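You operate a simulated robot arm through the tools that you are given. There is no shell and no other tool. Be economical: measure what you need, move in short steps, check, and stop when the job is done.

Carry out the task below with a simulated two-armed robot. There is one attempt and no reset: what you move stays moved.

JOB
Rest the wrapper: power off, heat to 1, film tension slack.
Fine: shut the tray and switch the batch lamp off; press no other button.

Only the result counts: the job must be done as asked and must still hold three seconds after the hand-in. Knocking over, shifting, dropping, spilling or breaking anything else fails it.

ROBOT AND FRAMES
Two 7-joint arms with two-finger parallel grippers on one trunk, on a base that drives. Base frame: it is fixed to the floor where the robot stands at the start and does not move with it; the origin is under the middle of the robot, x ahead of it, y to its left, z up; the surface under the hand at the start is at about z = 86. Readings come in cm, degrees, newtons and seconds.
The left shoulder is at the start at [3, 11.9, 102.5], the right one opposite. With the tool pointing down near the work surface each hand reaches from about 28 to 68 cm from the robot's upright axis, wherever it stands, measured 20 degrees to its own side. Places, roughly: batch button [90, -30, 90]; film button [60, 20, 110]; film tension lever [90, -10, 90]; heat knob [80, 10, 110]; set button [70, 10, 110]; slim button [60, 20, 110]; wrapper power switch [80, 0, 100]; wrapper start button [70, 0, 110]; wrapper tray [50, 10, 90]. Payload 3.43 kg a hand.
Tool frame (each hand has its own): the origin (TCP) lies between the finger pads and is the grasp point; the fingertips stand 3 cm ahead of it; z points along the fingers, y is the line along which they close. The gripper opens to 9.4 cm. The fingers are 2.8 cm wide and 1 cm thick; the gripper's body (5 by 9.6 cm) begins 5.5 cm behind the TCP.
Orientation is told as [roll, pitch, yaw] about the base's x, y, z axes, in that order, counted from this pose: with the fingers straight down and closing along the base's y, the tool's x points along the base's -x, its y along +y and its z along -z.

CONTROLS
- The arms move only by the tool arm_command. It takes "left_series", "right_series" or both (then of equal length, played together; a hand with none holds still); each is a list of rows, each a list of 2 entries, a list of its own where there are three numbers: the shift along the base's x, y, z in cm, then the turn, a rotation vector about the base's x, y, z in degrees. In form: [[[tx, ty, tz], [wx, wy, wz]], ...]. A call has 1 to 8 rows; each row is the pose to reach, as a shift and turn from the pose commanded when the call began. "left_fingers" and "right_fingers" are, for a hand that has rows, the opening in per cent of the stroke, from 0 (shut) to 100 (fully open), set as the call begins (left out, the last holds). Rows are played at 5 a second. More than 5 cm and 8.6 degrees between two rows, or a gripper value outside its range, and nothing of the call is played. A pose out of reach is approached as far as the arm can. The call stops where the force on the tool passes 40 N (or 10 N more than at its start, if that is more) or the arm is blocked; 0.2 s more then pass. Each finger travels about 7.2 cm/s and halts on what it meets, pressing with about 20 N; the grip force reading is that of the motor and also rises with nothing between the fingers. The clock runs only during rows and for 0.2 s after the last one: add rows that repeat a pose to give the fingers time. It gives the time, the measured TCP pose, the force on the tool (base axes), the opening and the grip force at its end, in the units of the frame above (readings bear some noise), with the torque about the TCP (base axes, N m) and any sound that the robot's microphone picked up.
- Cameras (640 x 400 px; columns grow to the right, rows downward): "scene" is now at [5.04, -0.78, 173.49]; the picture's right is [-0.13, -0.99, 0.00], its down [-0.79, 0.10, -0.61] and it looks along [0.61, -0.08, -0.79] (base axes); focal length 279 px, centre (320, 200). "left" rides on the left gripper at [7.6, -1.4, -10.2] in its tool frame; the picture's right is [0.18, 0.98, 0.00], its down [-0.75, 0.14, -0.64] and it looks along [-0.63, 0.12, 0.77] (tool axes); focal length 243 px, centre (320, 200). "right" rides on the right gripper at [7.6, 1.4, -10.2] in its tool frame; the picture's right is [-0.18, 0.98, 0.00], its down [-0.75, -0.14, -0.64] and it looks along [-0.63, -0.12, 0.77] (tool axes); focal length 243 px, centre (320, 200). There is no depth. A picture from a camera that has moved, and an enlarged one, comes with that camera's place and axes in the base frame and with its lens. The place of the scene camera against the robot may be out by one fixed shift of up to 1.2 cm in any direction.
- get_image(camera): a new picture of that camera. No time passes.
- lift_body(by): slides the trunk up (or, below 0, down) by that many cm; the arms and the scene camera ride with it, the base frame stays. It gives what a move gives, with no picture.
- base_move(legs): drives the robot by 1 to 6 legs, each [ahead, turn to the left] in cm and degrees, along the robot's own axes; the way and the turn of a leg run together, so that a leg with both is an arc; at most 150 cm and 180 degrees a leg. The arms and the cameras ride along, it lands a little off, and it stops where it bumps. It gives what a move gives.
- turn_head(pan, tilt): turns the head with the scene camera to pan (to the left, within 143 degrees either way) and tilt (down, from -29 to 69), counted from straight ahead of the robot. It gives what a move gives.
- close_up(camera, box): a new picture of the part [left, top, right, bottom] of that camera's present view, enlarged. No time passes.
- close_job(): hands the job in; it is judged then, once.

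Work in short steps. Places have to be worked out from the pictures, the camera data and where the tool is seen: move nearer, look again, correct. Check each grasp and each placing, and mend what went wrong. You have 120 turns and 88 pictures in all, those below and enlarged ones among them. Open the grippers and draw the arms clear of the work before you hand the job in, unless the task says otherwise; then end with one line.

The tools are called by a JSON object that holds its "name" and its "arguments". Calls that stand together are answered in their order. arm_command: Moves the arms, as the interface text tells. Its arguments: {"type":"object","properties":{"left_series":{"type":"array","items":{"type":"array"}},"left_fingers":{"type":"number"},"right_series":{"type":"array","items":{"type":"array"}},"right_fingers":{"type":"number"}},"required":[]} The other tools are called the same way: lift_body (by) slides the trunk up or down; base_move (legs) drives the base; turn_head (pan, tilt) turns the head that bears the scene camera; get_image (camera) takes a picture; close_up (camera, box) takes an enlarged picture of a part of a camera's view; close_job () hands the job in.

At the start:

```text
time_s: 0.0
left_position: [43.46, 15.21, 140.44]
left_orientation: [0.0, 0.0, 0.0]
left_wrist_force: [-0.3, 0.3, 0.5]
left_moment: [-0.01, -0.01, 0.04]
left_grip_width: 9.38
left_grasp_force: 0.1
right_position: [46.37, -21.84, 135.96]
right_orientation: [0.0, 0.0, -0.1]
right_wrist_force: [0.1, 1.0, -0.5]
right_moment: [0.04, 0.0, -0.01]
right_grip_width: 9.39
right_grasp_force: 0.0
trunk travel left (down, up): [-29.0, 12.0]
robot x, y, heading: [0.17, 0.07, -0.0]
head pan, tilt: [-7.3, 52.3]
```

scene: 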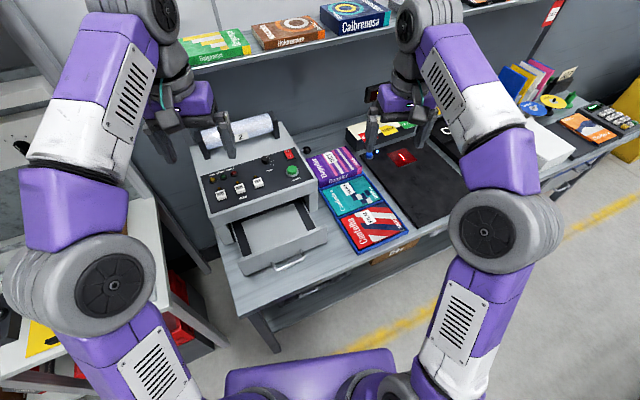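
right: 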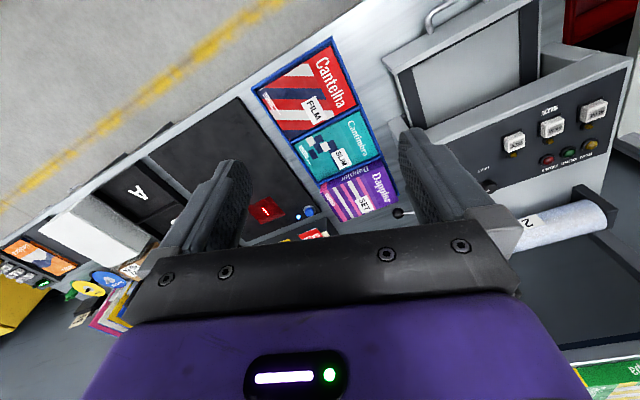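
left: 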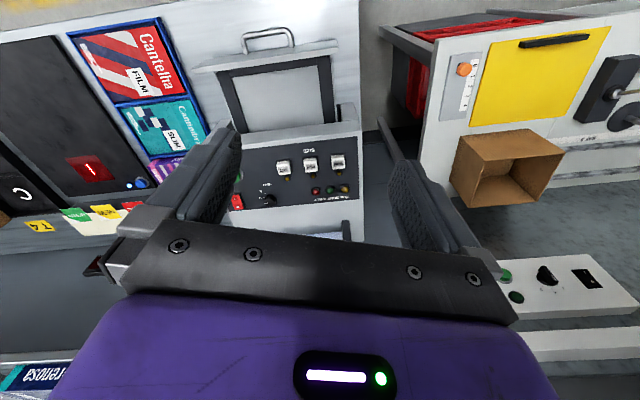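

I start by enlarging the wrapper panel in the scene and hand views.

{"name": "close_up", "arguments": {"camera": "scene", "box": [190, 110, 350, 210]}}

{"name": "close_up", "arguments": {"camera": "scene", "box": [330, 110, 450, 185]}}

{"name": "close_up", "arguments": {"camera": "left", "box": [210, 120, 370, 220]}}

```text
4.00 times, centred on (270, 160) of scene
camera zoom: at [5.04, -0.78, 173.49], right [-0.13, -0.99, 0.0], down [-0.79, 0.1, -0.61], along [0.61, -0.08, -0.79], focal length 1117 px, centre (520, 360)
```

zoom: 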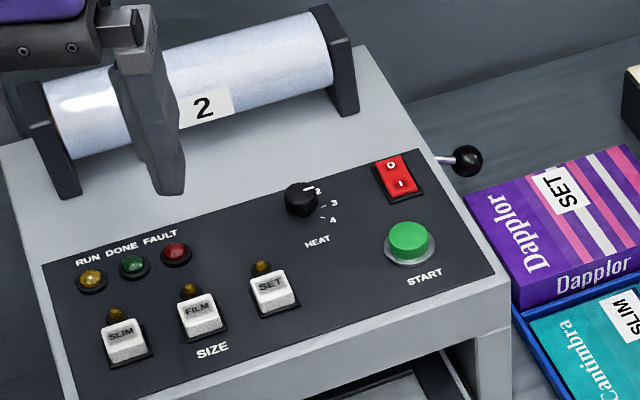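

```text
5.33 times, centred on (390, 148) of scene
camera zoom: at [5.04, -0.78, 173.49], right [-0.13, -0.99, 0.0], down [-0.79, 0.1, -0.61], along [0.61, -0.08, -0.79], focal length 1489 px, centre (-53, 480)
```

zoom: 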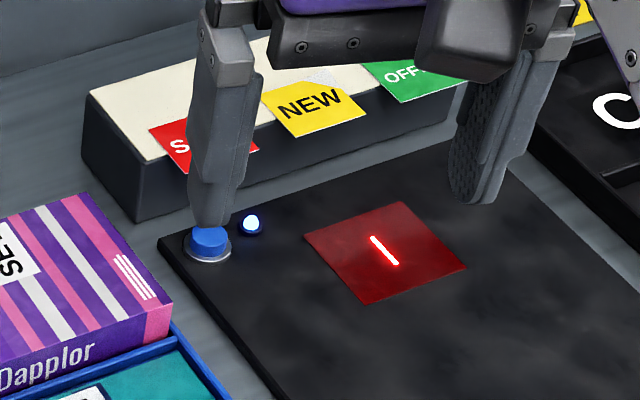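

```text
4.00 times, centred on (290, 170) of left
camera zoom: at [35.92, 13.7, 150.59], right [-0.18, 0.98, 0.0], down [0.75, 0.14, 0.64], along [0.63, 0.12, -0.77], focal length 970 px, centre (440, 320)
```

zoom: 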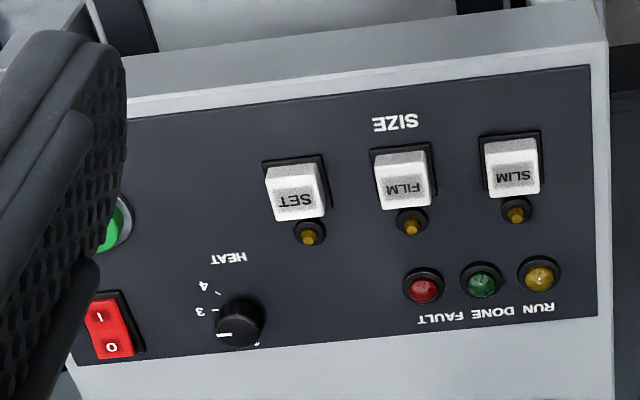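

The panel layout is clear: the heat reads about 2, the tray is open, and the batch lamp (by the blue button) is lit. I'll look down to see how much room there is between my base and the table.

{"name": "turn_head", "arguments": {"pan": 0, "tilt": 69}}

{"name": "get_image", "arguments": {"camera": "scene"}}

```text
time_s: 0.8
left_position: [43.5, 15.12, 140.31]
left_orientation: [0.0, 0.0, 0.0]
left_wrist_force: [0.2, -0.4, 0.0]
left_moment: [-0.02, -0.05, 0.0]
left_grip_width: 9.41
left_grasp_force: 0.1
right_position: [46.33, -21.79, 135.95]
right_orientation: [0.0, 0.0, -0.1]
right_wrist_force: [-0.5, 0.1, -0.3]
right_moment: [0.0, -0.01, 0.0]
right_grip_width: 9.41
right_grasp_force: 0.0
trunk travel left (down, up): [-29.0, 12.0]
robot x, y, heading: [-0.04, -0.18, -0.0]
head pan, tilt: [0.0, 68.8]
```

```text
81 pictures are left
camera scene: at [3.21, 0.17, 171.61], right [0.0, -1.0, 0.0], down [-0.93, 0.0, -0.36], along [0.36, 0.0, -0.93], focal length 279 px, centre (320, 200)
```

scene: 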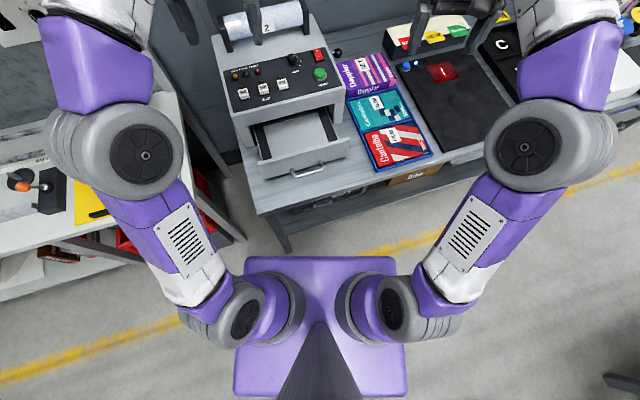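

The base has only a few cm of room before the table, so I'll stay put and reach with tilted hands. I bring the left hand forward, tilted 45°, to view the panel close up.

{"name": "arm_command", "arguments": {"left_series": [[[2, 0, -2], [0, -7.5, 0]], [[4, 0, -4], [0, -15, 0]], [[7, -1, -7], [0, -22.5, 0]], [[10, -2, -10], [0, -30, 0]], [[13, -3, -13], [0, -37.5, 0]], [[16, -4, -16], [0, -45, 0]]], "left_fingers": 0}}

{"name": "get_image", "arguments": {"camera": "left"}}

{"name": "turn_head", "arguments": {"pan": 0, "tilt": 45}}

{"name": "get_image", "arguments": {"camera": "scene"}}

```text
time_s: 2.2
left_position: [59.54, 11.04, 124.25]
left_orientation: [0.0, -45.1, 0.0]
left_wrist_force: [-0.2, -0.1, 0.0]
left_moment: [-0.03, -0.02, 0.0]
left_grip_width: 0.01
left_grasp_force: 20.1
right_position: [46.54, -21.86, 135.93]
right_orientation: [0.1, 0.0, -0.1]
right_wrist_force: [0.8, -1.2, 0.0]
right_moment: [-0.01, 0.03, -0.02]
right_grip_width: 9.42
right_grasp_force: 0.0
trunk travel left (down, up): [-29.0, 12.0]
robot x, y, heading: [-0.1, -0.23, -0.2]
head pan, tilt: [0.0, 68.8]
```

```text
80 pictures are left
camera left: at [46.99, 9.55, 126.1], right [-0.13, 0.98, -0.13], down [0.08, 0.14, 0.99], along [0.99, 0.12, -0.1], focal length 243 px, centre (320, 200)
```

left: 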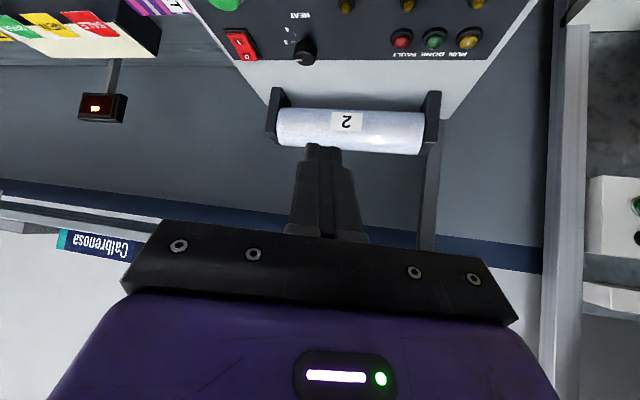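

```text
time_s: 3.1
left_position: [59.49, 11.13, 124.36]
left_orientation: [0.0, -45.1, 0.0]
left_wrist_force: [0.4, -0.1, 0.7]
left_moment: [-0.03, -0.02, 0.02]
left_grip_width: 0.01
left_grasp_force: 20.0
right_position: [46.41, -21.83, 135.96]
right_orientation: [0.0, 0.0, 0.0]
right_wrist_force: [-0.4, -0.1, -0.1]
right_moment: [0.0, 0.02, 0.01]
right_grip_width: 9.38
right_grasp_force: 0.0
trunk travel left (down, up): [-29.0, 12.0]
robot x, y, heading: [0.04, -0.02, -0.0]
head pan, tilt: [0.0, 45.0]
```

```text
79 pictures are left
camera scene: at [5.77, 0.16, 174.49], right [0.0, -1.0, 0.0], down [-0.71, 0.0, -0.71], along [0.71, 0.0, -0.71], focal length 279 px, centre (320, 200)
```

scene: 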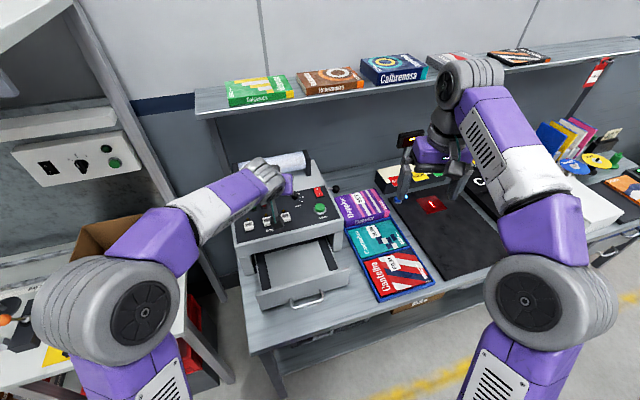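

Triangulation gives switch ≈[78.6, 0.5, 103.7] and knob ≈[76.7, 8.8, 103.7]; the whole table is turned about 20° to me. I'll reposition the base squarely in front of the machine and further right, backing off first so that nothing is bumped; the left hand is pulled up first.

{"name": "arm_command", "arguments": {"left_series": [[[-4, 0, 3], [0, 0, 0]], [[-8, 0, 6], [0, 0, 0]]]}}

{"name": "base_move", "arguments": {"legs": [[-10, 0], [0, -70], [28, 0], [0, 90]]}}

{"name": "turn_head", "arguments": {"pan": 0, "tilt": 60}}

{"name": "get_image", "arguments": {"camera": "scene"}}

```text
time_s: 3.7
left_position: [51.28, 11.22, 130.28]
left_orientation: [0.0, -45.0, 0.0]
left_wrist_force: [0.8, -0.7, 0.2]
left_moment: [0.02, -0.05, -0.01]
left_grip_width: 0.02
left_grasp_force: 19.9
right_position: [46.4, -21.82, 135.95]
right_orientation: [0.0, -0.1, 0.0]
right_wrist_force: [0.0, -0.2, -0.4]
right_moment: [0.01, -0.02, 0.02]
right_grip_width: 9.41
right_grasp_force: 0.0
trunk travel left (down, up): [-29.0, 12.0]
robot x, y, heading: [-0.04, -0.01, -0.1]
head pan, tilt: [0.0, 45.0]
```

```text
time_s: 13.2
left_position: [44.25, 1.9, 130.33]
left_orientation: [0.0, -45.1, 19.9]
left_wrist_force: [0.7, -1.0, -0.4]
left_moment: [-0.02, -0.03, 0.02]
left_grip_width: 0.01
left_grasp_force: 19.5
right_position: [50.84, -30.8, 135.87]
right_orientation: [0.1, 0.0, 20.0]
right_wrist_force: [0.8, 0.6, -0.2]
right_moment: [-0.03, -0.01, 0.01]
right_grip_width: 9.42
right_grasp_force: 0.0
trunk travel left (down, up): [-29.0, 12.0]
robot x, y, heading: [-0.26, -26.4, 20.0]
head pan, tilt: [0.0, 45.0]
```

```text
time_s: 14.0
left_position: [44.33, 1.9, 130.31]
left_orientation: [0.1, -45.0, 19.8]
left_wrist_force: [0.6, -0.7, 0.1]
left_moment: [-0.01, 0.01, 0.01]
left_grip_width: 0.0
left_grasp_force: 19.9
right_position: [50.78, -30.89, 135.97]
right_orientation: [0.0, 0.0, 19.9]
right_wrist_force: [-0.6, 0.0, -0.8]
right_moment: [0.01, 0.02, -0.03]
right_grip_width: 9.39
right_grasp_force: 0.0
trunk travel left (down, up): [-29.0, 12.0]
robot x, y, heading: [-0.12, -26.12, 20.0]
head pan, tilt: [0.0, 60.0]
```

```text
78 pictures are left
camera scene: at [3.72, -24.76, 172.55], right [0.34, -0.94, 0.0], down [-0.81, -0.3, -0.5], along [0.47, 0.17, -0.87], focal length 279 px, centre (320, 200)
```

scene: 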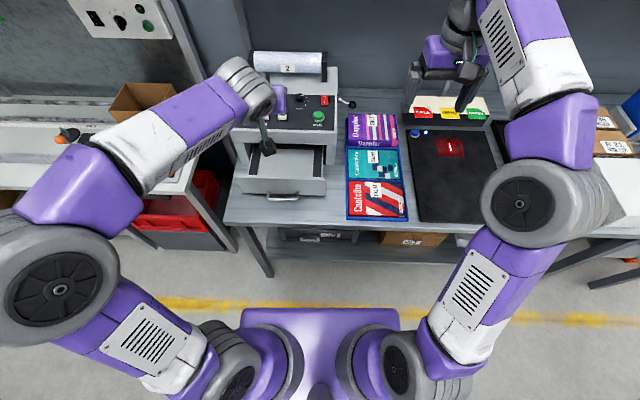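

Now squarely facing the table, with ~15 cm of gap. I advance 10 cm.

{"name": "base_move", "arguments": {"legs": [[10, 0]]}}

{"name": "get_image", "arguments": {"camera": "left"}}

{"name": "get_image", "arguments": {"camera": "right"}}

{"name": "close_up", "arguments": {"camera": "scene", "box": [230, 60, 390, 160]}}

```text
time_s: 15.1
left_position: [53.68, 5.17, 130.37]
left_orientation: [0.1, -45.0, 19.9]
left_wrist_force: [0.0, 0.2, -0.1]
left_moment: [0.01, -0.05, 0.0]
left_grip_width: 0.03
left_grasp_force: 19.9
right_position: [60.17, -27.49, 136.02]
right_orientation: [0.0, 0.0, 19.9]
right_wrist_force: [-0.4, -0.2, -0.1]
right_moment: [-0.01, 0.02, -0.02]
right_grip_width: 9.43
right_grasp_force: 0.0
trunk travel left (down, up): [-29.0, 12.0]
robot x, y, heading: [8.91, -22.75, 19.9]
head pan, tilt: [0.0, 60.0]
```

```text
77 pictures are left
camera left: at [42.4, -0.5, 132.21], right [-0.46, 0.88, -0.13], down [0.03, 0.16, 0.99], along [0.89, 0.45, -0.1], focal length 243 px, centre (320, 200)
```

left: 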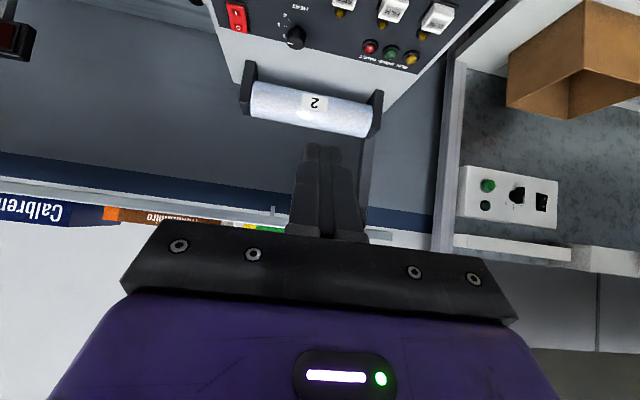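

```text
76 pictures are left
camera right: at [52.54, -28.65, 146.38], right [-0.16, 0.99, 0.0], down [0.76, 0.12, 0.64], along [0.63, 0.1, -0.77], focal length 243 px, centre (320, 200)
```

right: 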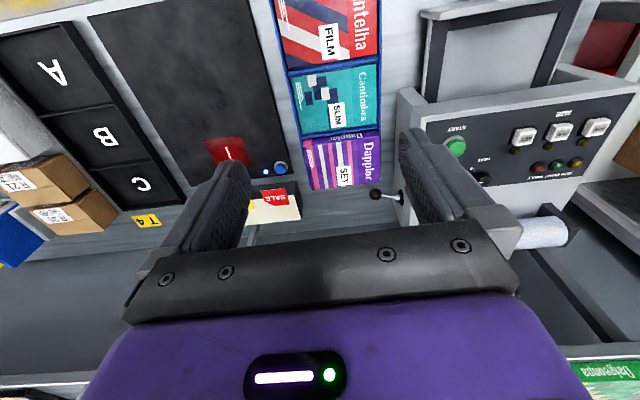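

```text
4.00 times, centred on (310, 110) of scene
camera zoom: at [13.09, -21.36, 172.55], right [0.34, -0.94, 0.0], down [-0.81, -0.29, -0.5], along [0.47, 0.17, -0.87], focal length 1117 px, centre (360, 560)
```

zoom: 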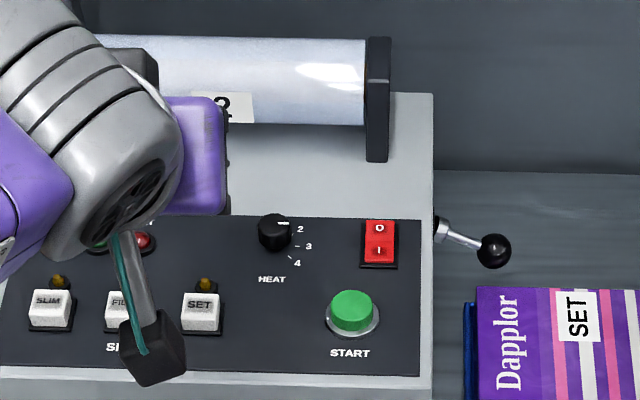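

I move the left hand over the heat knob, easing tilt to 30° and opening the fingers, to see the knob scale and test reach.

{"name": "arm_command", "arguments": {"left_series": [[[3, 0.3, -3], [-0.85, 2.35, 0]], [[6, 0.6, -6], [-1.7, 4.7, 0]], [[9, 1, -9], [-2.55, 7, 0]], [[12, 1.3, -12], [-3.4, 9.4, 0]], [[15, 1.6, -15], [-4.2, 11.7, 0]], [[18, 1.9, -18], [-5.1, 14.1, 0]]], "left_fingers": 60}}

{"name": "get_image", "arguments": {"camera": "left"}}

{"name": "close_up", "arguments": {"camera": "scene", "box": [230, 60, 390, 160]}}

```text
time_s: 16.5
left_position: [71.9, 7.19, 112.22]
left_orientation: [0.0, -30.0, 20.0]
left_wrist_force: [-0.1, 0.2, -0.6]
left_moment: [-0.04, 0.03, 0.04]
left_grip_width: 5.66
left_grasp_force: 0.0
right_position: [60.25, -27.36, 135.82]
right_orientation: [0.1, 0.0, 19.7]
right_wrist_force: [0.3, -0.4, 0.9]
right_moment: [0.0, 0.02, 0.0]
right_grip_width: 9.4
right_grasp_force: 0.0
trunk travel left (down, up): [-29.0, 12.0]
robot x, y, heading: [9.44, -22.47, 19.8]
head pan, tilt: [0.0, 60.0]
```

```text
74 pictures are left
camera left: at [61.34, 1.81, 117.34], right [-0.48, 0.87, -0.09], down [0.27, 0.25, 0.93], along [0.83, 0.43, -0.35], focal length 243 px, centre (320, 200)
```

left: 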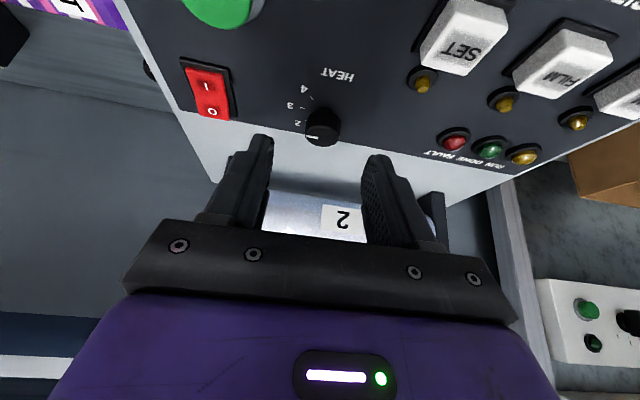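

```text
4.00 times, centred on (310, 110) of scene
camera zoom: at [13.29, -21.34, 172.54], right [0.34, -0.94, 0.0], down [-0.81, -0.29, -0.5], along [0.47, 0.17, -0.87], focal length 1117 px, centre (360, 560)
```

zoom: 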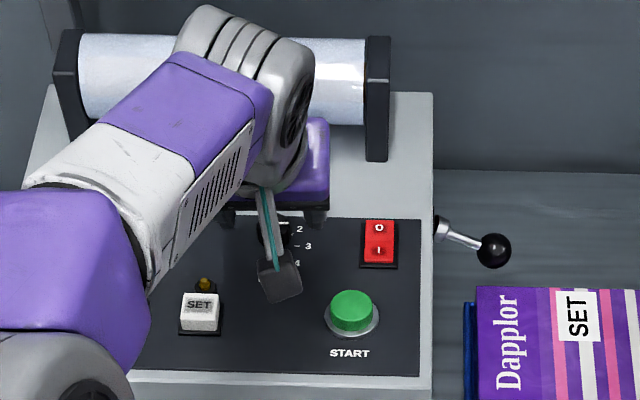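

Reach is fine here. I zoom on the knob and switch.

{"name": "close_up", "arguments": {"camera": "left", "box": [170, 40, 362, 160]}}

```text
3.33 times, centred on (266, 100) of left
camera zoom: at [61.34, 1.81, 117.34], right [-0.48, 0.87, -0.09], down [0.27, 0.25, 0.93], along [0.83, 0.43, -0.35], focal length 809 px, centre (500, 533)
```

zoom: 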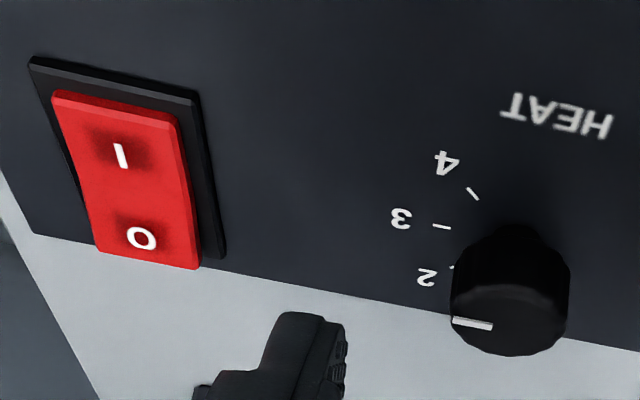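

The panel is actually level (z≈102.5); knob centre ≈[77, 9.5], top ≈105, pointer at 3, detents 45° apart, with 1 pointing straight to the back, i.e. 90° counter-clockwise. For a vertical tool I need more reach, so I raise the trunk and check the base-to-table gap.

{"name": "lift_body", "arguments": {"by": 11}}

{"name": "turn_head", "arguments": {"pan": 0, "tilt": 69}}

{"name": "get_image", "arguments": {"camera": "scene"}}

```text
time_s: 17.9
left_position: [71.69, 7.16, 123.28]
left_orientation: [0.1, -30.0, 19.9]
left_wrist_force: [0.6, 0.1, -0.2]
left_moment: [0.01, -0.02, -0.01]
left_grip_width: 5.63
left_grasp_force: 0.0
right_position: [60.15, -27.44, 146.91]
right_orientation: [0.0, 0.0, 19.9]
right_wrist_force: [-0.2, 0.2, 0.0]
right_moment: [0.0, 0.01, 0.02]
right_grip_width: 9.41
right_grasp_force: 0.0
trunk travel left (down, up): [-40.0, 1.0]
robot x, y, heading: [9.06, -22.65, 19.6]
head pan, tilt: [0.0, 60.0]
```

```text
time_s: 18.6
left_position: [71.78, 7.12, 123.35]
left_orientation: [-0.1, -30.0, 19.9]
left_wrist_force: [0.6, -0.5, -0.1]
left_moment: [-0.02, -0.01, -0.01]
left_grip_width: 5.66
left_grasp_force: 0.0
right_position: [60.19, -27.48, 147.0]
right_orientation: [0.0, 0.0, 20.0]
right_wrist_force: [-0.2, 0.1, -0.8]
right_moment: [-0.02, 0.01, 0.0]
right_grip_width: 9.37
right_grasp_force: 0.0
trunk travel left (down, up): [-40.0, 1.0]
robot x, y, heading: [8.66, -22.85, 19.7]
head pan, tilt: [0.0, 68.8]
```

```text
71 pictures are left
camera scene: at [12.07, -21.73, 182.61], right [0.34, -0.94, 0.0], down [-0.88, -0.32, -0.36], along [0.34, 0.12, -0.93], focal length 279 px, centre (320, 200)
```

scene: 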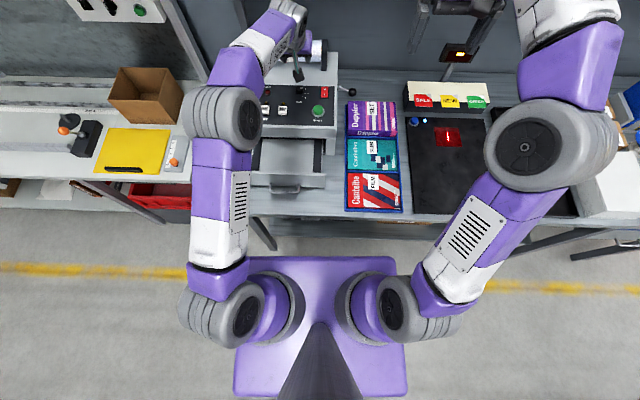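

The purple plate is the torso (front at ~16 cm), table edge ~35 cm and legs ~43 cm from my axis; 7 cm ahead is safe.

{"name": "base_move", "arguments": {"legs": [[7, 0]]}}

```text
time_s: 19.7
left_position: [78.15, 9.4, 123.45]
left_orientation: [0.0, -30.1, 20.0]
left_wrist_force: [1.3, 0.3, -0.5]
left_moment: [-0.02, 0.02, 0.0]
left_grip_width: 5.64
left_grasp_force: 0.0
right_position: [66.6, -25.22, 146.97]
right_orientation: [-0.1, 0.0, 19.7]
right_wrist_force: [0.2, 0.1, 0.0]
right_moment: [0.0, 0.05, 0.0]
right_grip_width: 9.4
right_grasp_force: 0.1
trunk travel left (down, up): [-40.0, 1.0]
robot x, y, heading: [15.69, -20.25, 20.0]
head pan, tilt: [0.0, 68.8]
```

I level the left tool to vertical above the knob, then yaw −45° for the pre-grasp.

{"name": "arm_command", "arguments": {"left_series": [[[-0.3, 0, -1], [-2.56, 7.05, 0]], [[-0.6, 0, -2], [-5.13, 14.1, 0]], [[-0.9, 0.1, -3], [-7.7, 21.15, 0]], [[-1.1, 0.1, -4], [-10.26, 28.2, 0]], [[-1.1, 0.1, -5], [-10.26, 28.2, 0]]], "left_fingers": 70}}

{"name": "arm_command", "arguments": {"left_series": [[[0, 0, -0.5], [0, 0, -8]], [[0, 0, -1], [0, 0, -16]], [[0, 0, -1.5], [0, 0, -24]], [[0, 0, -2], [0, 0, -32]], [[0, 0, -2.5], [0, 0, -40]], [[0, 0, -3], [0, 0, -45]], [[0, 0, -3], [0, 0, -45]]]}}

{"name": "get_image", "arguments": {"camera": "left"}}

```text
time_s: 20.9
left_position: [72.75, 8.44, 118.21]
left_orientation: [-0.1, -0.9, 19.8]
left_wrist_force: [-0.1, -0.3, -0.1]
left_moment: [0.0, 0.01, 0.01]
left_grip_width: 6.61
left_grasp_force: 0.1
left hand out of reach, approached as far as the arm can: row 3, 4, 5
right_position: [66.76, -25.11, 147.02]
right_orientation: [0.1, 0.1, 19.8]
right_wrist_force: [0.0, -0.1, 0.3]
right_moment: [0.02, -0.01, -0.04]
right_grip_width: 9.41
right_grasp_force: 0.1
trunk travel left (down, up): [-40.0, 1.0]
robot x, y, heading: [15.61, -20.52, 19.8]
head pan, tilt: [0.0, 68.8]
```

```text
time_s: 22.5
left_position: [72.72, 8.54, 115.19]
left_orientation: [-0.1, 0.0, -25.3]
left_wrist_force: [-0.6, 0.4, 0.1]
left_moment: [0.02, 0.0, 0.01]
left_grip_width: 6.58
left_grasp_force: 0.2
right_position: [66.59, -25.21, 147.0]
right_orientation: [0.0, -0.1, 19.8]
right_wrist_force: [-0.1, 0.2, -0.2]
right_moment: [0.04, 0.0, -0.01]
right_grip_width: 9.41
right_grasp_force: 0.1
trunk travel left (down, up): [-40.0, 1.0]
robot x, y, heading: [15.91, -20.38, 20.0]
head pan, tilt: [0.0, 68.8]
```

```text
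70 pictures are left
camera left: at [65.32, 10.44, 125.5], right [0.25, 0.97, 0.0], down [0.74, -0.19, 0.64], along [0.62, -0.16, -0.77], focal length 243 px, centre (320, 200)
```

left: 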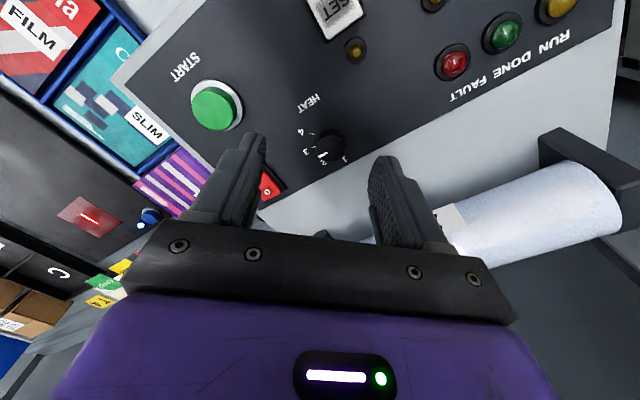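

The reach stopped ~4 cm short at this height. I check the knob close up.

{"name": "close_up", "arguments": {"camera": "left", "box": [240, 80, 400, 180]}}

```text
4.00 times, centred on (320, 130) of left
camera zoom: at [65.32, 10.44, 125.5], right [0.25, 0.97, 0.0], down [0.74, -0.19, 0.64], along [0.62, -0.16, -0.77], focal length 970 px, centre (320, 480)
```

zoom: 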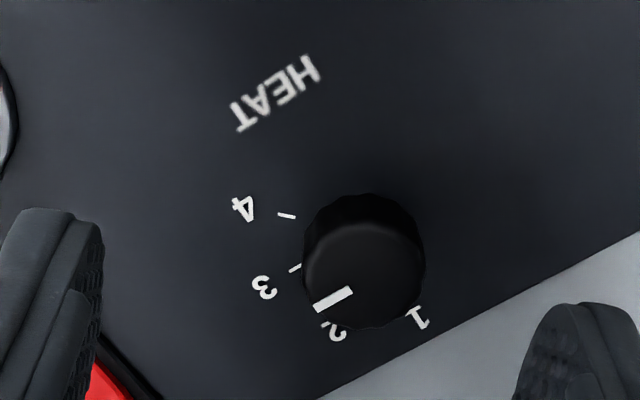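

Two-view fix: knob top at z≈106.3, centre ≈[75.3, 9.0]. I move over it at z≈111 to check reach and centring.

{"name": "arm_command", "arguments": {"left_series": [[[0.6, 0.1, -2], [0, 0, 0]], [[1.5, 0.3, -4], [0, 0, 0]], [[2.6, 0.5, -4.2], [0, 0, 0]]], "left_fingers": 60}}

{"name": "get_image", "arguments": {"camera": "left"}}

```text
time_s: 23.3
left_position: [73.66, 8.37, 110.89]
left_orientation: [-0.1, 0.0, -25.2]
left_wrist_force: [-0.4, 0.9, 0.7]
left_moment: [0.01, 0.02, 0.03]
left_grip_width: 5.67
left_grasp_force: 0.0
left hand out of reach, approached as far as the arm can: row 2, 3
right_position: [66.7, -25.22, 147.05]
right_orientation: [0.0, 0.0, 19.8]
right_wrist_force: [-0.3, 0.8, -0.6]
right_moment: [0.01, 0.0, -0.03]
right_grip_width: 9.4
right_grasp_force: 0.0
trunk travel left (down, up): [-40.0, 1.0]
robot x, y, heading: [15.34, -20.27, 20.1]
head pan, tilt: [0.0, 68.8]
```

```text
68 pictures are left
camera left: at [66.23, 10.42, 121.17], right [0.25, 0.97, 0.0], down [0.74, -0.19, 0.64], along [0.62, -0.16, -0.77], focal length 243 px, centre (320, 200)
```

left: 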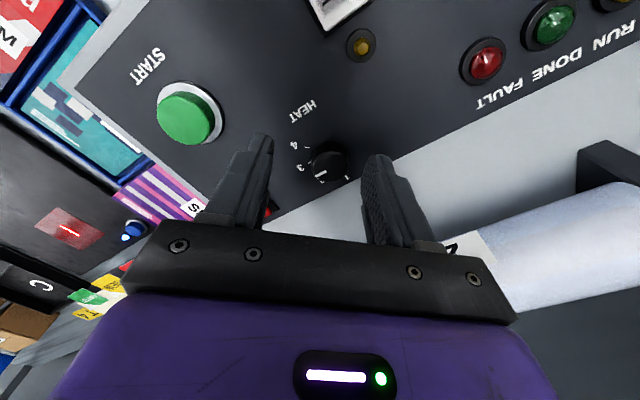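

About 2 cm short; I raise the hand and drive 3 cm nearer.

{"name": "arm_command", "arguments": {"left_series": [[[-1, 0, 3], [0, 0, 0]], [[-2, 0, 6], [0, 0, 0]]]}}

{"name": "base_move", "arguments": {"legs": [[3.5, 0]]}}

```text
time_s: 23.9
left_position: [71.59, 8.47, 116.86]
left_orientation: [-0.1, 0.1, -25.0]
left_wrist_force: [-0.1, 0.0, 0.1]
left_moment: [-0.01, 0.0, 0.0]
left_grip_width: 5.66
left_grasp_force: 0.2
right_position: [66.69, -25.29, 146.98]
right_orientation: [0.2, -0.1, 19.7]
right_wrist_force: [-0.3, 1.1, 0.6]
right_moment: [-0.01, -0.04, -0.03]
right_grip_width: 9.36
right_grasp_force: 0.0
trunk travel left (down, up): [-40.0, 1.0]
robot x, y, heading: [15.48, -20.56, 19.7]
head pan, tilt: [0.0, 68.8]
```

```text
time_s: 24.7
left_position: [74.65, 9.61, 117.01]
left_orientation: [-0.1, -0.1, -25.1]
left_wrist_force: [0.3, 0.2, -0.4]
left_moment: [0.02, -0.02, 0.03]
left_grip_width: 5.62
left_grasp_force: 0.0
right_position: [69.51, -24.09, 147.12]
right_orientation: [0.1, -0.2, 19.8]
right_wrist_force: [0.3, 0.4, -0.1]
right_moment: [-0.01, -0.03, -0.02]
right_grip_width: 9.39
right_grasp_force: 0.0
trunk travel left (down, up): [-40.0, 1.0]
robot x, y, heading: [18.74, -19.41, 20.0]
head pan, tilt: [0.0, 68.8]
```

Now I go to just above the knob and look.

{"name": "arm_command", "arguments": {"left_series": [[[0.3, -0.3, -3], [0, 0, 0]], [[0.7, -0.6, -6.5], [0, 0, 0]], [[0.7, -0.6, -6.5], [0, 0, 0]]], "left_fingers": 60}}

{"name": "get_image", "arguments": {"camera": "left"}}

```text
time_s: 25.5
left_position: [75.5, 9.16, 110.34]
left_orientation: [-0.1, -0.1, -25.0]
left_wrist_force: [-1.1, -0.4, -0.2]
left_moment: [0.0, 0.03, -0.01]
left_grip_width: 5.65
left_grasp_force: 0.1
right_position: [69.71, -24.0, 147.09]
right_orientation: [0.1, -0.1, 19.8]
right_wrist_force: [0.4, -0.9, 0.5]
right_moment: [0.01, -0.01, -0.01]
right_grip_width: 9.42
right_grasp_force: 0.0
trunk travel left (down, up): [-40.0, 1.0]
robot x, y, heading: [19.26, -19.43, 19.8]
head pan, tilt: [0.0, 68.8]
```

```text
67 pictures are left
camera left: at [68.1, 11.1, 120.65], right [0.25, 0.97, 0.0], down [0.74, -0.19, 0.64], along [0.62, -0.16, -0.77], focal length 243 px, centre (320, 200)
```

left: 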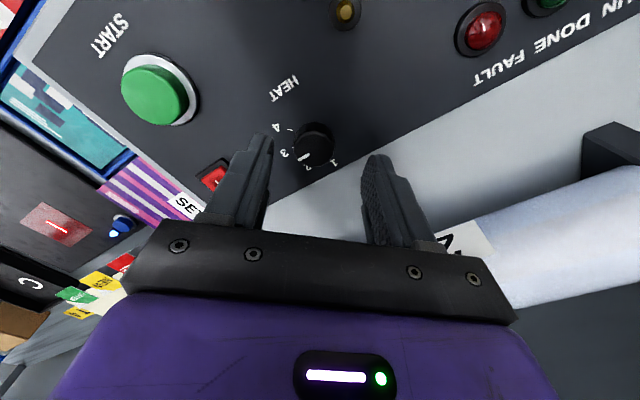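

The knob is about 0.65 cm toward me and 0.2 cm right of the tool axis; I correct and descend.

{"name": "arm_command", "arguments": {"left_series": [[[-0.6, -0.2, 0], [0, 0, 0]], [[-0.6, -0.2, -1.5], [0, 0, 0]], [[-0.6, -0.2, -2.8], [0, 0, 0]], [[-0.6, -0.2, -2.8], [0, 0, 0]]], "left_fingers": 60}}

{"name": "get_image", "arguments": {"camera": "left"}}

```text
time_s: 26.5
left_position: [74.94, 8.89, 107.43]
left_orientation: [0.0, -0.1, -25.2]
left_wrist_force: [0.3, 0.1, -0.7]
left_moment: [0.01, 0.0, -0.01]
left_grip_width: 5.62
left_grasp_force: 0.1
right_position: [69.74, -23.96, 147.12]
right_orientation: [0.2, -0.1, 19.8]
right_wrist_force: [0.8, -0.6, -0.1]
right_moment: [0.04, -0.01, 0.03]
right_grip_width: 9.38
right_grasp_force: 0.1
trunk travel left (down, up): [-40.0, 1.0]
robot x, y, heading: [18.88, -19.52, 19.7]
head pan, tilt: [0.0, 68.8]
```

```text
66 pictures are left
camera left: at [67.47, 10.85, 117.87], right [0.25, 0.97, 0.0], down [0.74, -0.19, 0.64], along [0.62, -0.16, -0.77], focal length 243 px, centre (320, 200)
```

left: 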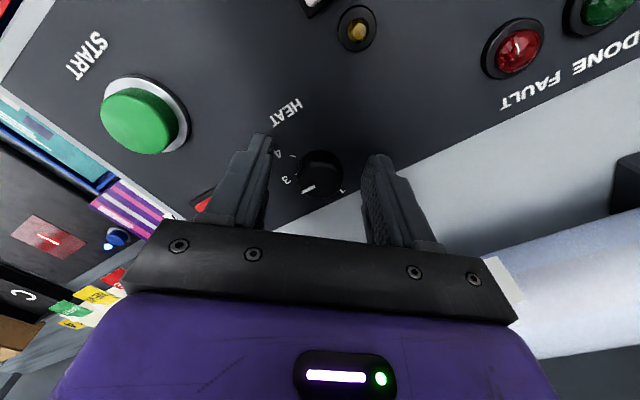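

Centred. I close on the knob.

{"name": "arm_command", "arguments": {"left_series": [[[0, 0, 0], [0, 0, 0]], [[0, 0, 0], [0, 0, 0]], [[0, 0, 0], [0, 0, 0]]], "left_fingers": 0}}

```text
time_s: 27.3
left_position: [75.02, 9.01, 107.6]
left_orientation: [0.0, -0.1, -25.1]
left_wrist_force: [1.4, 2.6, -0.6]
left_moment: [0.24, -0.21, 0.01]
left_grip_width: 2.68
left_grasp_force: 45.0
right_position: [69.94, -24.01, 147.0]
right_orientation: [0.0, -0.1, 19.8]
right_wrist_force: [0.6, -0.8, 0.2]
right_moment: [0.01, 0.02, -0.01]
right_grip_width: 9.41
right_grasp_force: 0.0
trunk travel left (down, up): [-40.0, 1.0]
robot x, y, heading: [18.83, -19.31, 19.7]
head pan, tilt: [0.0, 68.8]
```

Gripped at 2.68 cm. I turn it counter-clockwise 90° in 8 rows ≤8.6° each (first 64°).

{"name": "arm_command", "arguments": {"left_series": [[[0, 0, 0], [0, 0, 8]], [[0, 0, 0], [0, 0, 16]], [[0, 0, 0], [0, 0, 24]], [[0, 0, 0], [0, 0, 32]], [[0, 0, 0], [0, 0, 40]], [[0, 0, 0], [0, 0, 45]], [[0, 0, 0], [0, 0, 45]]]}}

{"name": "close_up", "arguments": {"camera": "left", "box": [240, 120, 400, 220]}}

```text
time_s: 28.9
left_position: [75.03, 8.54, 107.55]
left_orientation: [-0.1, 0.1, 20.0]
left_wrist_force: [-2.6, -13.7, -6.0]
left_moment: [-0.51, 0.03, -0.05]
left_grip_width: 2.63
left_grasp_force: 45.7
right_position: [69.93, -24.07, 147.04]
right_orientation: [0.2, -0.2, 19.7]
right_wrist_force: [0.2, 0.1, 0.9]
right_moment: [-0.02, 0.02, 0.01]
right_grip_width: 9.38
right_grasp_force: 0.2
trunk travel left (down, up): [-40.0, 1.0]
robot x, y, heading: [18.93, -19.28, 19.5]
head pan, tilt: [0.0, 68.8]
```

```text
4.00 times, centred on (320, 170) of left
camera zoom: at [68.36, 4.65, 117.89], right [-0.51, 0.86, 0.0], down [0.66, 0.39, 0.64], along [0.55, 0.32, -0.77], focal length 970 px, centre (320, 320)
```

zoom: 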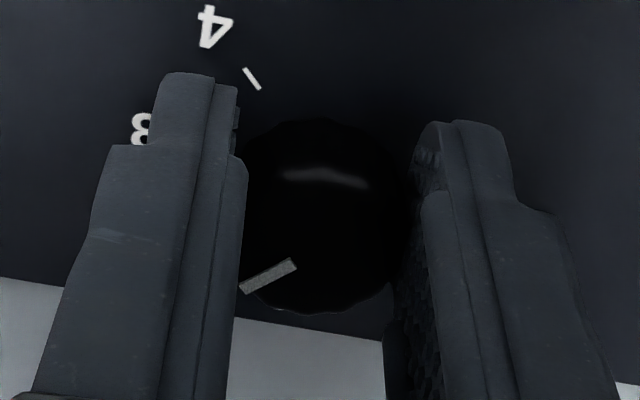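

The pointer has moved to about 2. I continue another ~48°, relaxing the side force slightly.

{"name": "arm_command", "arguments": {"left_series": [[[0, -0.2, 0], [0, 0, 8]], [[0, -0.2, 0], [0, 0, 16]], [[0, -0.2, 0], [0, 0, 24]], [[0, -0.2, 0], [0, 0, 32]], [[0, -0.2, 0], [0, 0, 40]], [[0, -0.2, 0], [0, 0, 48]], [[0, -0.2, 0], [0, 0, 50]]]}}

{"name": "close_up", "arguments": {"camera": "left", "box": [240, 120, 400, 220]}}

```text
time_s: 30.5
left_position: [75.29, 8.21, 107.61]
left_orientation: [-0.2, -0.1, 69.9]
left_wrist_force: [15.1, -19.4, -9.5]
left_moment: [0.12, -0.48, -0.65]
left_grip_width: 2.68
left_grasp_force: 45.0
right_position: [70.06, -24.27, 146.88]
right_orientation: [0.2, 0.0, 19.7]
right_wrist_force: [-1.1, -0.2, 0.6]
right_moment: [-0.01, 0.02, 0.01]
right_grip_width: 9.39
right_grasp_force: 0.1
trunk travel left (down, up): [-40.0, 1.0]
robot x, y, heading: [18.76, -19.42, 19.6]
head pan, tilt: [0.0, 68.8]
```

```text
4.00 times, centred on (320, 170) of left
camera zoom: at [74.04, 0.67, 117.87], right [-0.99, 0.17, 0.0], down [0.12, 0.76, 0.64], along [0.11, 0.63, -0.77], focal length 970 px, centre (320, 320)
```

zoom: 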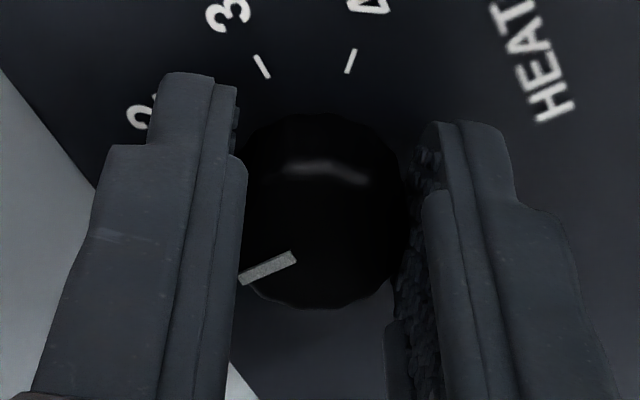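

The torque indicates the end stop was met. I release, rise straight up and check.

{"name": "arm_command", "arguments": {"left_series": [[[0, 0, 0], [0, 0, 0]], [[0, 0, 0], [0, 0, 0]], [[0, 0, 0], [0, 0, 0]]], "left_fingers": 60}}

{"name": "arm_command", "arguments": {"left_series": [[[0, 0, 2], [0, 0, 0]], [[0, 0, 5], [0, 0, 0]], [[0, 0, 9], [0, 0, 0]]]}}

{"name": "close_up", "arguments": {"camera": "left", "box": [240, 80, 400, 180]}}

```text
time_s: 31.3
left_position: [74.88, 8.85, 107.67]
left_orientation: [0.0, -0.1, 69.9]
left_wrist_force: [-0.8, 0.7, -0.5]
left_moment: [0.02, -0.01, 0.0]
left_grip_width: 5.63
left_grasp_force: 0.1
right_position: [69.81, -23.89, 147.0]
right_orientation: [0.0, -0.2, 20.0]
right_wrist_force: [0.0, -0.3, 0.4]
right_moment: [-0.02, 0.01, 0.03]
right_grip_width: 9.39
right_grasp_force: 0.0
trunk travel left (down, up): [-40.0, 1.0]
robot x, y, heading: [18.34, -19.21, 19.9]
head pan, tilt: [0.0, 68.8]
```

```text
time_s: 32.1
left_position: [74.91, 8.68, 116.63]
left_orientation: [-0.1, 0.0, 70.0]
left_wrist_force: [-0.2, -0.1, 0.4]
left_moment: [0.01, 0.0, 0.02]
left_grip_width: 5.64
left_grasp_force: 0.2
right_position: [69.8, -24.04, 147.09]
right_orientation: [0.2, 0.0, 19.8]
right_wrist_force: [0.6, -0.4, 0.0]
right_moment: [0.01, -0.01, 0.03]
right_grip_width: 9.39
right_grasp_force: 0.0
trunk travel left (down, up): [-40.0, 1.0]
robot x, y, heading: [18.62, -19.28, 19.7]
head pan, tilt: [0.0, 68.8]
```

```text
4.00 times, centred on (320, 130) of left
camera zoom: at [73.65, 0.99, 126.92], right [-0.99, 0.17, 0.0], down [0.13, 0.76, 0.64], along [0.11, 0.63, -0.77], focal length 970 px, centre (320, 480)
```

zoom: 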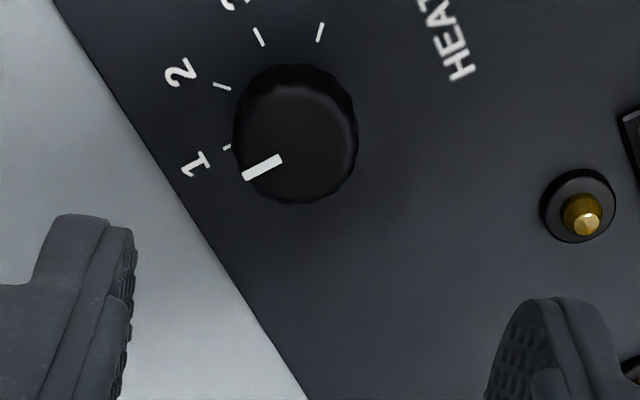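

Heat is at 1. Next the rocker: I shut the fingers, yaw back to 20° and move above the switch for a view.

{"name": "arm_command", "arguments": {"left_series": [[[0, 0, 0], [0, 0, -8]], [[0, -1, 0], [0, 0, -16]], [[0, -3, 0], [0, 0, -24]], [[0.3, -5, 0], [0, 0, -32]], [[0.6, -6.5, 0], [0, 0, -40]], [[1, -8, 0], [0, 0, -48]], [[1, -8, 0], [0, 0, -50]]], "left_fingers": 0}}

{"name": "get_image", "arguments": {"camera": "left"}}

```text
time_s: 33.7
left_position: [76.07, 0.9, 116.53]
left_orientation: [-0.1, 0.0, 19.8]
left_wrist_force: [0.1, -0.1, -0.2]
left_moment: [-0.02, -0.02, 0.0]
left_grip_width: 0.0
left_grasp_force: 20.6
right_position: [69.82, -23.94, 147.09]
right_orientation: [0.0, -0.1, 19.8]
right_wrist_force: [-0.4, 0.5, -0.4]
right_moment: [0.01, -0.01, -0.02]
right_grip_width: 9.4
right_grasp_force: 0.0
trunk travel left (down, up): [-40.0, 1.0]
robot x, y, heading: [18.8, -19.39, 19.9]
head pan, tilt: [0.0, 68.8]
```

```text
62 pictures are left
camera left: at [69.29, -3.23, 126.88], right [-0.51, 0.86, 0.0], down [0.66, 0.39, 0.64], along [0.56, 0.32, -0.77], focal length 243 px, centre (320, 200)
```

left: 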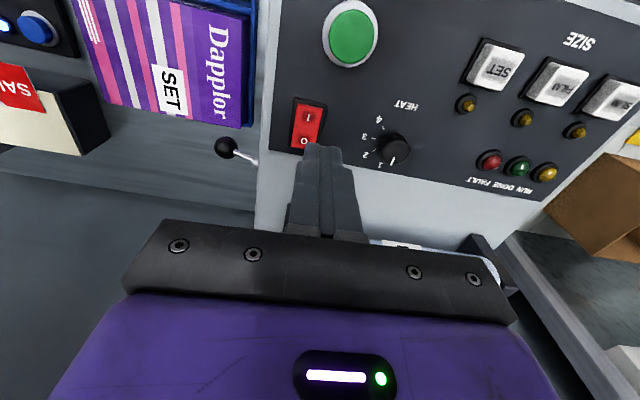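

O end of the rocker is at ≈[79.8, 0.9, 104.5], I end at ≈[77.4, 0.1]. I position above the O end.

{"name": "arm_command", "arguments": {"left_series": [[[2, 0.1, -2], [0, 0, 0]], [[4.2, 0.2, -5], [0, 0, 0]], [[4.2, 0.2, -7], [0, 0, 0]], [[4.2, 0.2, -7], [0, 0, 0]]]}}

{"name": "close_up", "arguments": {"camera": "left", "box": [240, 80, 400, 180]}}

```text
time_s: 34.7
left_position: [77.98, 0.6, 110.16]
left_orientation: [-0.1, -0.1, 19.9]
left_wrist_force: [0.0, 0.8, -0.2]
left_moment: [-0.01, -0.01, 0.03]
left_grip_width: 0.0
left_grasp_force: 20.1
left hand out of reach, approached as far as the arm can: row 1, 2, 3, 4
right_position: [69.99, -24.0, 147.02]
right_orientation: [0.1, -0.1, 19.8]
right_wrist_force: [0.3, 0.4, 0.8]
right_moment: [0.04, 0.0, 0.01]
right_grip_width: 9.39
right_grasp_force: 0.2
trunk travel left (down, up): [-40.0, 1.0]
robot x, y, heading: [19.03, -19.46, 20.1]
head pan, tilt: [0.0, 68.8]
```

```text
4.00 times, centred on (320, 130) of left
camera zoom: at [71.42, -3.39, 120.39], right [-0.51, 0.86, 0.0], down [0.66, 0.39, 0.64], along [0.55, 0.32, -0.77], focal length 970 px, centre (320, 480)
```

zoom: 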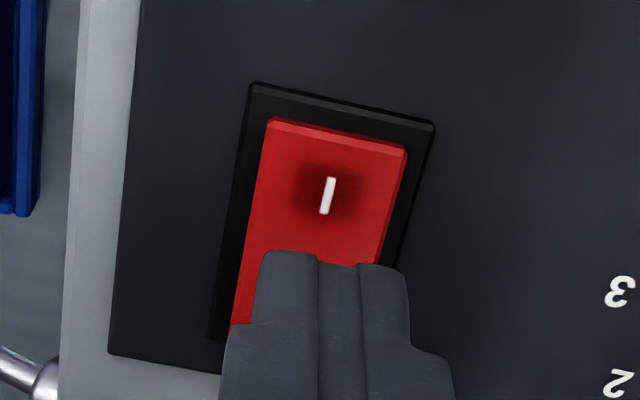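

Still ~2 cm short with a vertical tool, so I tilt it 20° forward to reach the O end.

{"name": "arm_command", "arguments": {"left_series": [[[0, 0, 0.5], [2.3, -6.3, 0]], [[0.5, 0.1, 0.5], [4.6, -12.6, 0]], [[1.2, 0.3, 0.3], [6.84, -18.8, 0]], [[1.2, 0.3, 0.3], [6.84, -18.8, 0]]]}}

{"name": "close_up", "arguments": {"camera": "left", "box": [240, 80, 400, 180]}}

```text
time_s: 35.7
left_position: [79.21, 0.94, 110.4]
left_orientation: [-0.1, -20.1, 19.9]
left_wrist_force: [-0.7, 0.3, -0.3]
left_moment: [0.02, -0.01, 0.01]
left_grip_width: 0.03
left_grasp_force: 19.9
right_position: [69.91, -23.97, 147.04]
right_orientation: [0.1, -0.1, 19.9]
right_wrist_force: [0.3, 0.0, 0.2]
right_moment: [-0.01, -0.01, 0.01]
right_grip_width: 9.36
right_grasp_force: 0.0
trunk travel left (down, up): [-40.0, 1.0]
robot x, y, heading: [18.66, -19.04, 19.9]
head pan, tilt: [0.0, 68.8]
```

```text
4.00 times, centred on (320, 130) of left
camera zoom: at [69.7, -4.07, 117.48], right [-0.5, 0.87, -0.06], down [0.41, 0.3, 0.86], along [0.77, 0.4, -0.5], focal length 970 px, centre (320, 480)
```

zoom: 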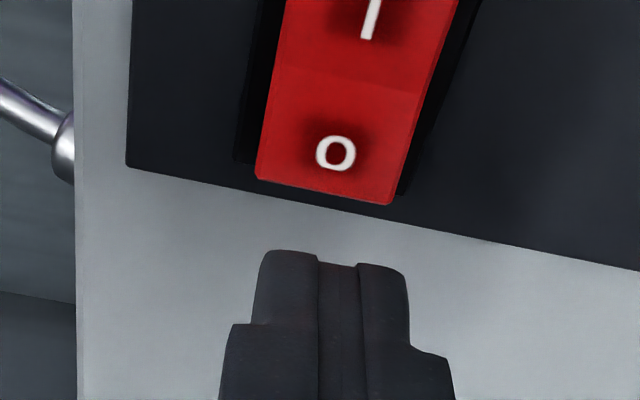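

The rear-lower tip edge would touch first, so I advance 1.4 cm before pressing, then descend on the O end gradually.

{"name": "arm_command", "arguments": {"left_series": [[[1.32, 0.45, 0], [0, 0, 0]], [[1.32, 0.45, -1], [0, 0, 0]], [[1.32, 0.45, -1.6], [0, 0, 0]], [[1.32, 0.45, -2.0], [0, 0, 0]], [[1.32, 0.45, -2.4], [0, 0, 0]], [[1.32, 0.45, -2.7], [0, 0, 0]]]}}

{"name": "close_up", "arguments": {"camera": "left", "box": [240, 80, 400, 180]}}

```text
time_s: 37.1
left_position: [80.49, 1.3, 107.82]
left_orientation: [0.0, -20.0, 19.9]
left_wrist_force: [0.7, -0.1, 1.3]
left_moment: [0.0, 0.02, -0.04]
left_grip_width: 0.0
left_grasp_force: 20.0
right_position: [69.85, -24.04, 147.07]
right_orientation: [0.1, -0.1, 19.7]
right_wrist_force: [0.0, 0.5, -0.1]
right_moment: [-0.02, 0.01, -0.02]
right_grip_width: 9.41
right_grasp_force: 0.1
trunk travel left (down, up): [-40.0, 1.0]
robot x, y, heading: [19.0, -19.53, 19.7]
head pan, tilt: [0.0, 68.8]
```

```text
4.00 times, centred on (320, 130) of left
camera zoom: at [71.0, -3.69, 114.78], right [-0.5, 0.87, -0.06], down [0.41, 0.3, 0.86], along [0.77, 0.4, -0.5], focal length 970 px, centre (320, 480)
```

zoom: 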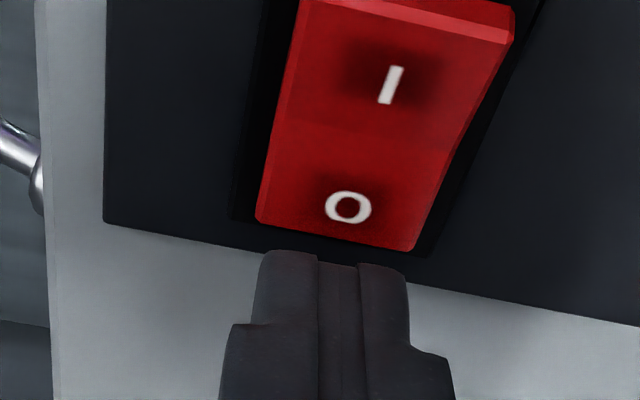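

The O end now looks sunk and the I end raised. I lift off and compare.

{"name": "arm_command", "arguments": {"left_series": [[[0, 0, 2.7], [0, 0, 0]], [[-1.32, -0.45, 2.7], [0, 0, 0]], [[-1.32, -0.45, 2.7], [0, 0, 0]]]}}

{"name": "close_up", "arguments": {"camera": "left", "box": [240, 80, 400, 180]}}

```text
time_s: 37.9
left_position: [79.18, 0.8, 110.46]
left_orientation: [0.0, -20.1, 19.8]
left_wrist_force: [0.4, 0.2, 0.9]
left_moment: [-0.02, -0.01, 0.0]
left_grip_width: 0.0
left_grasp_force: 20.1
right_position: [69.94, -23.96, 147.02]
right_orientation: [0.2, -0.1, 19.8]
right_wrist_force: [0.5, -0.2, 0.4]
right_moment: [0.01, 0.0, -0.01]
right_grip_width: 9.4
right_grasp_force: 0.1
trunk travel left (down, up): [-40.0, 1.0]
robot x, y, heading: [18.58, -19.13, 20.2]
head pan, tilt: [0.0, 68.8]
```

```text
4.00 times, centred on (320, 130) of left
camera zoom: at [69.7, -4.16, 117.42], right [-0.5, 0.87, -0.06], down [0.41, 0.3, 0.86], along [0.76, 0.4, -0.5], focal length 970 px, centre (320, 480)
```

zoom: 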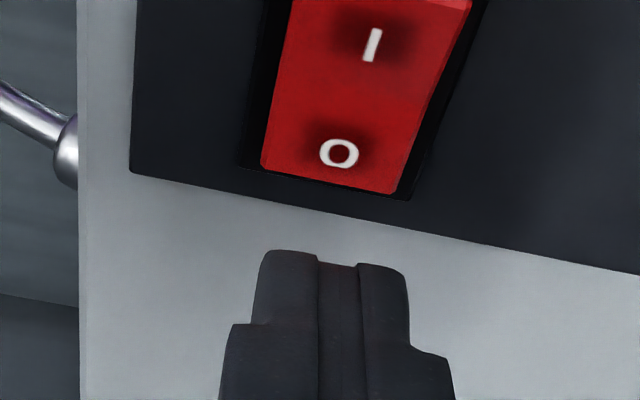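

Power is off (O sunk). Now the film tension lever; I look at it from the head and left cameras.

{"name": "turn_head", "arguments": {"pan": 8, "tilt": 52}}

{"name": "close_up", "arguments": {"camera": "scene", "box": [300, 60, 460, 160]}}

{"name": "get_image", "arguments": {"camera": "left"}}

```text
time_s: 38.7
left_position: [79.21, 0.87, 110.33]
left_orientation: [0.0, -20.2, 19.8]
left_wrist_force: [0.9, -0.1, 0.0]
left_moment: [0.04, 0.03, -0.02]
left_grip_width: 0.0
left_grasp_force: 20.4
right_position: [69.84, -24.0, 147.08]
right_orientation: [0.0, -0.2, 19.8]
right_wrist_force: [-0.7, -1.1, 0.7]
right_moment: [-0.01, -0.05, -0.02]
right_grip_width: 9.42
right_grasp_force: 0.1
trunk travel left (down, up): [-40.0, 1.0]
robot x, y, heading: [18.73, -19.81, 19.9]
head pan, tilt: [8.0, 52.0]
```

```text
4.00 times, centred on (380, 110) of scene
camera zoom: at [23.17, -16.62, 184.53], right [0.47, -0.88, 0.0], down [-0.7, -0.37, -0.62], along [0.54, 0.29, -0.79], focal length 1117 px, centre (80, 560)
```

zoom: 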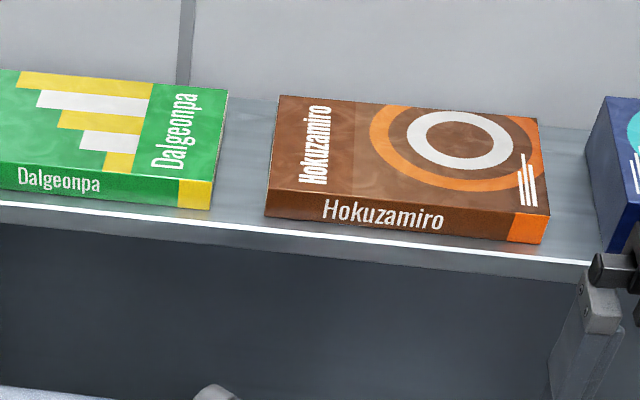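

```text
56 pictures are left
camera left: at [69.67, -4.17, 117.44], right [-0.5, 0.87, -0.06], down [0.41, 0.3, 0.86], along [0.76, 0.4, -0.5], focal length 243 px, centre (320, 200)
```

left: 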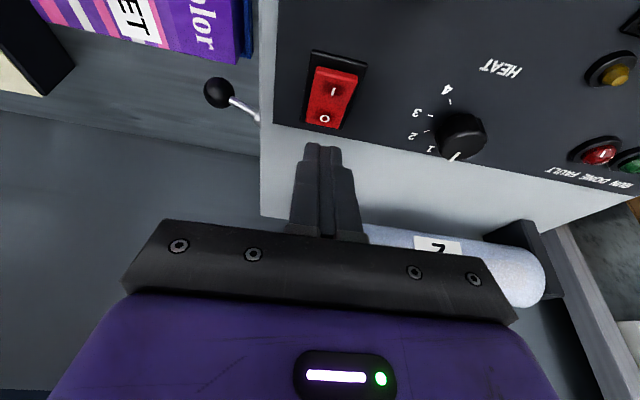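

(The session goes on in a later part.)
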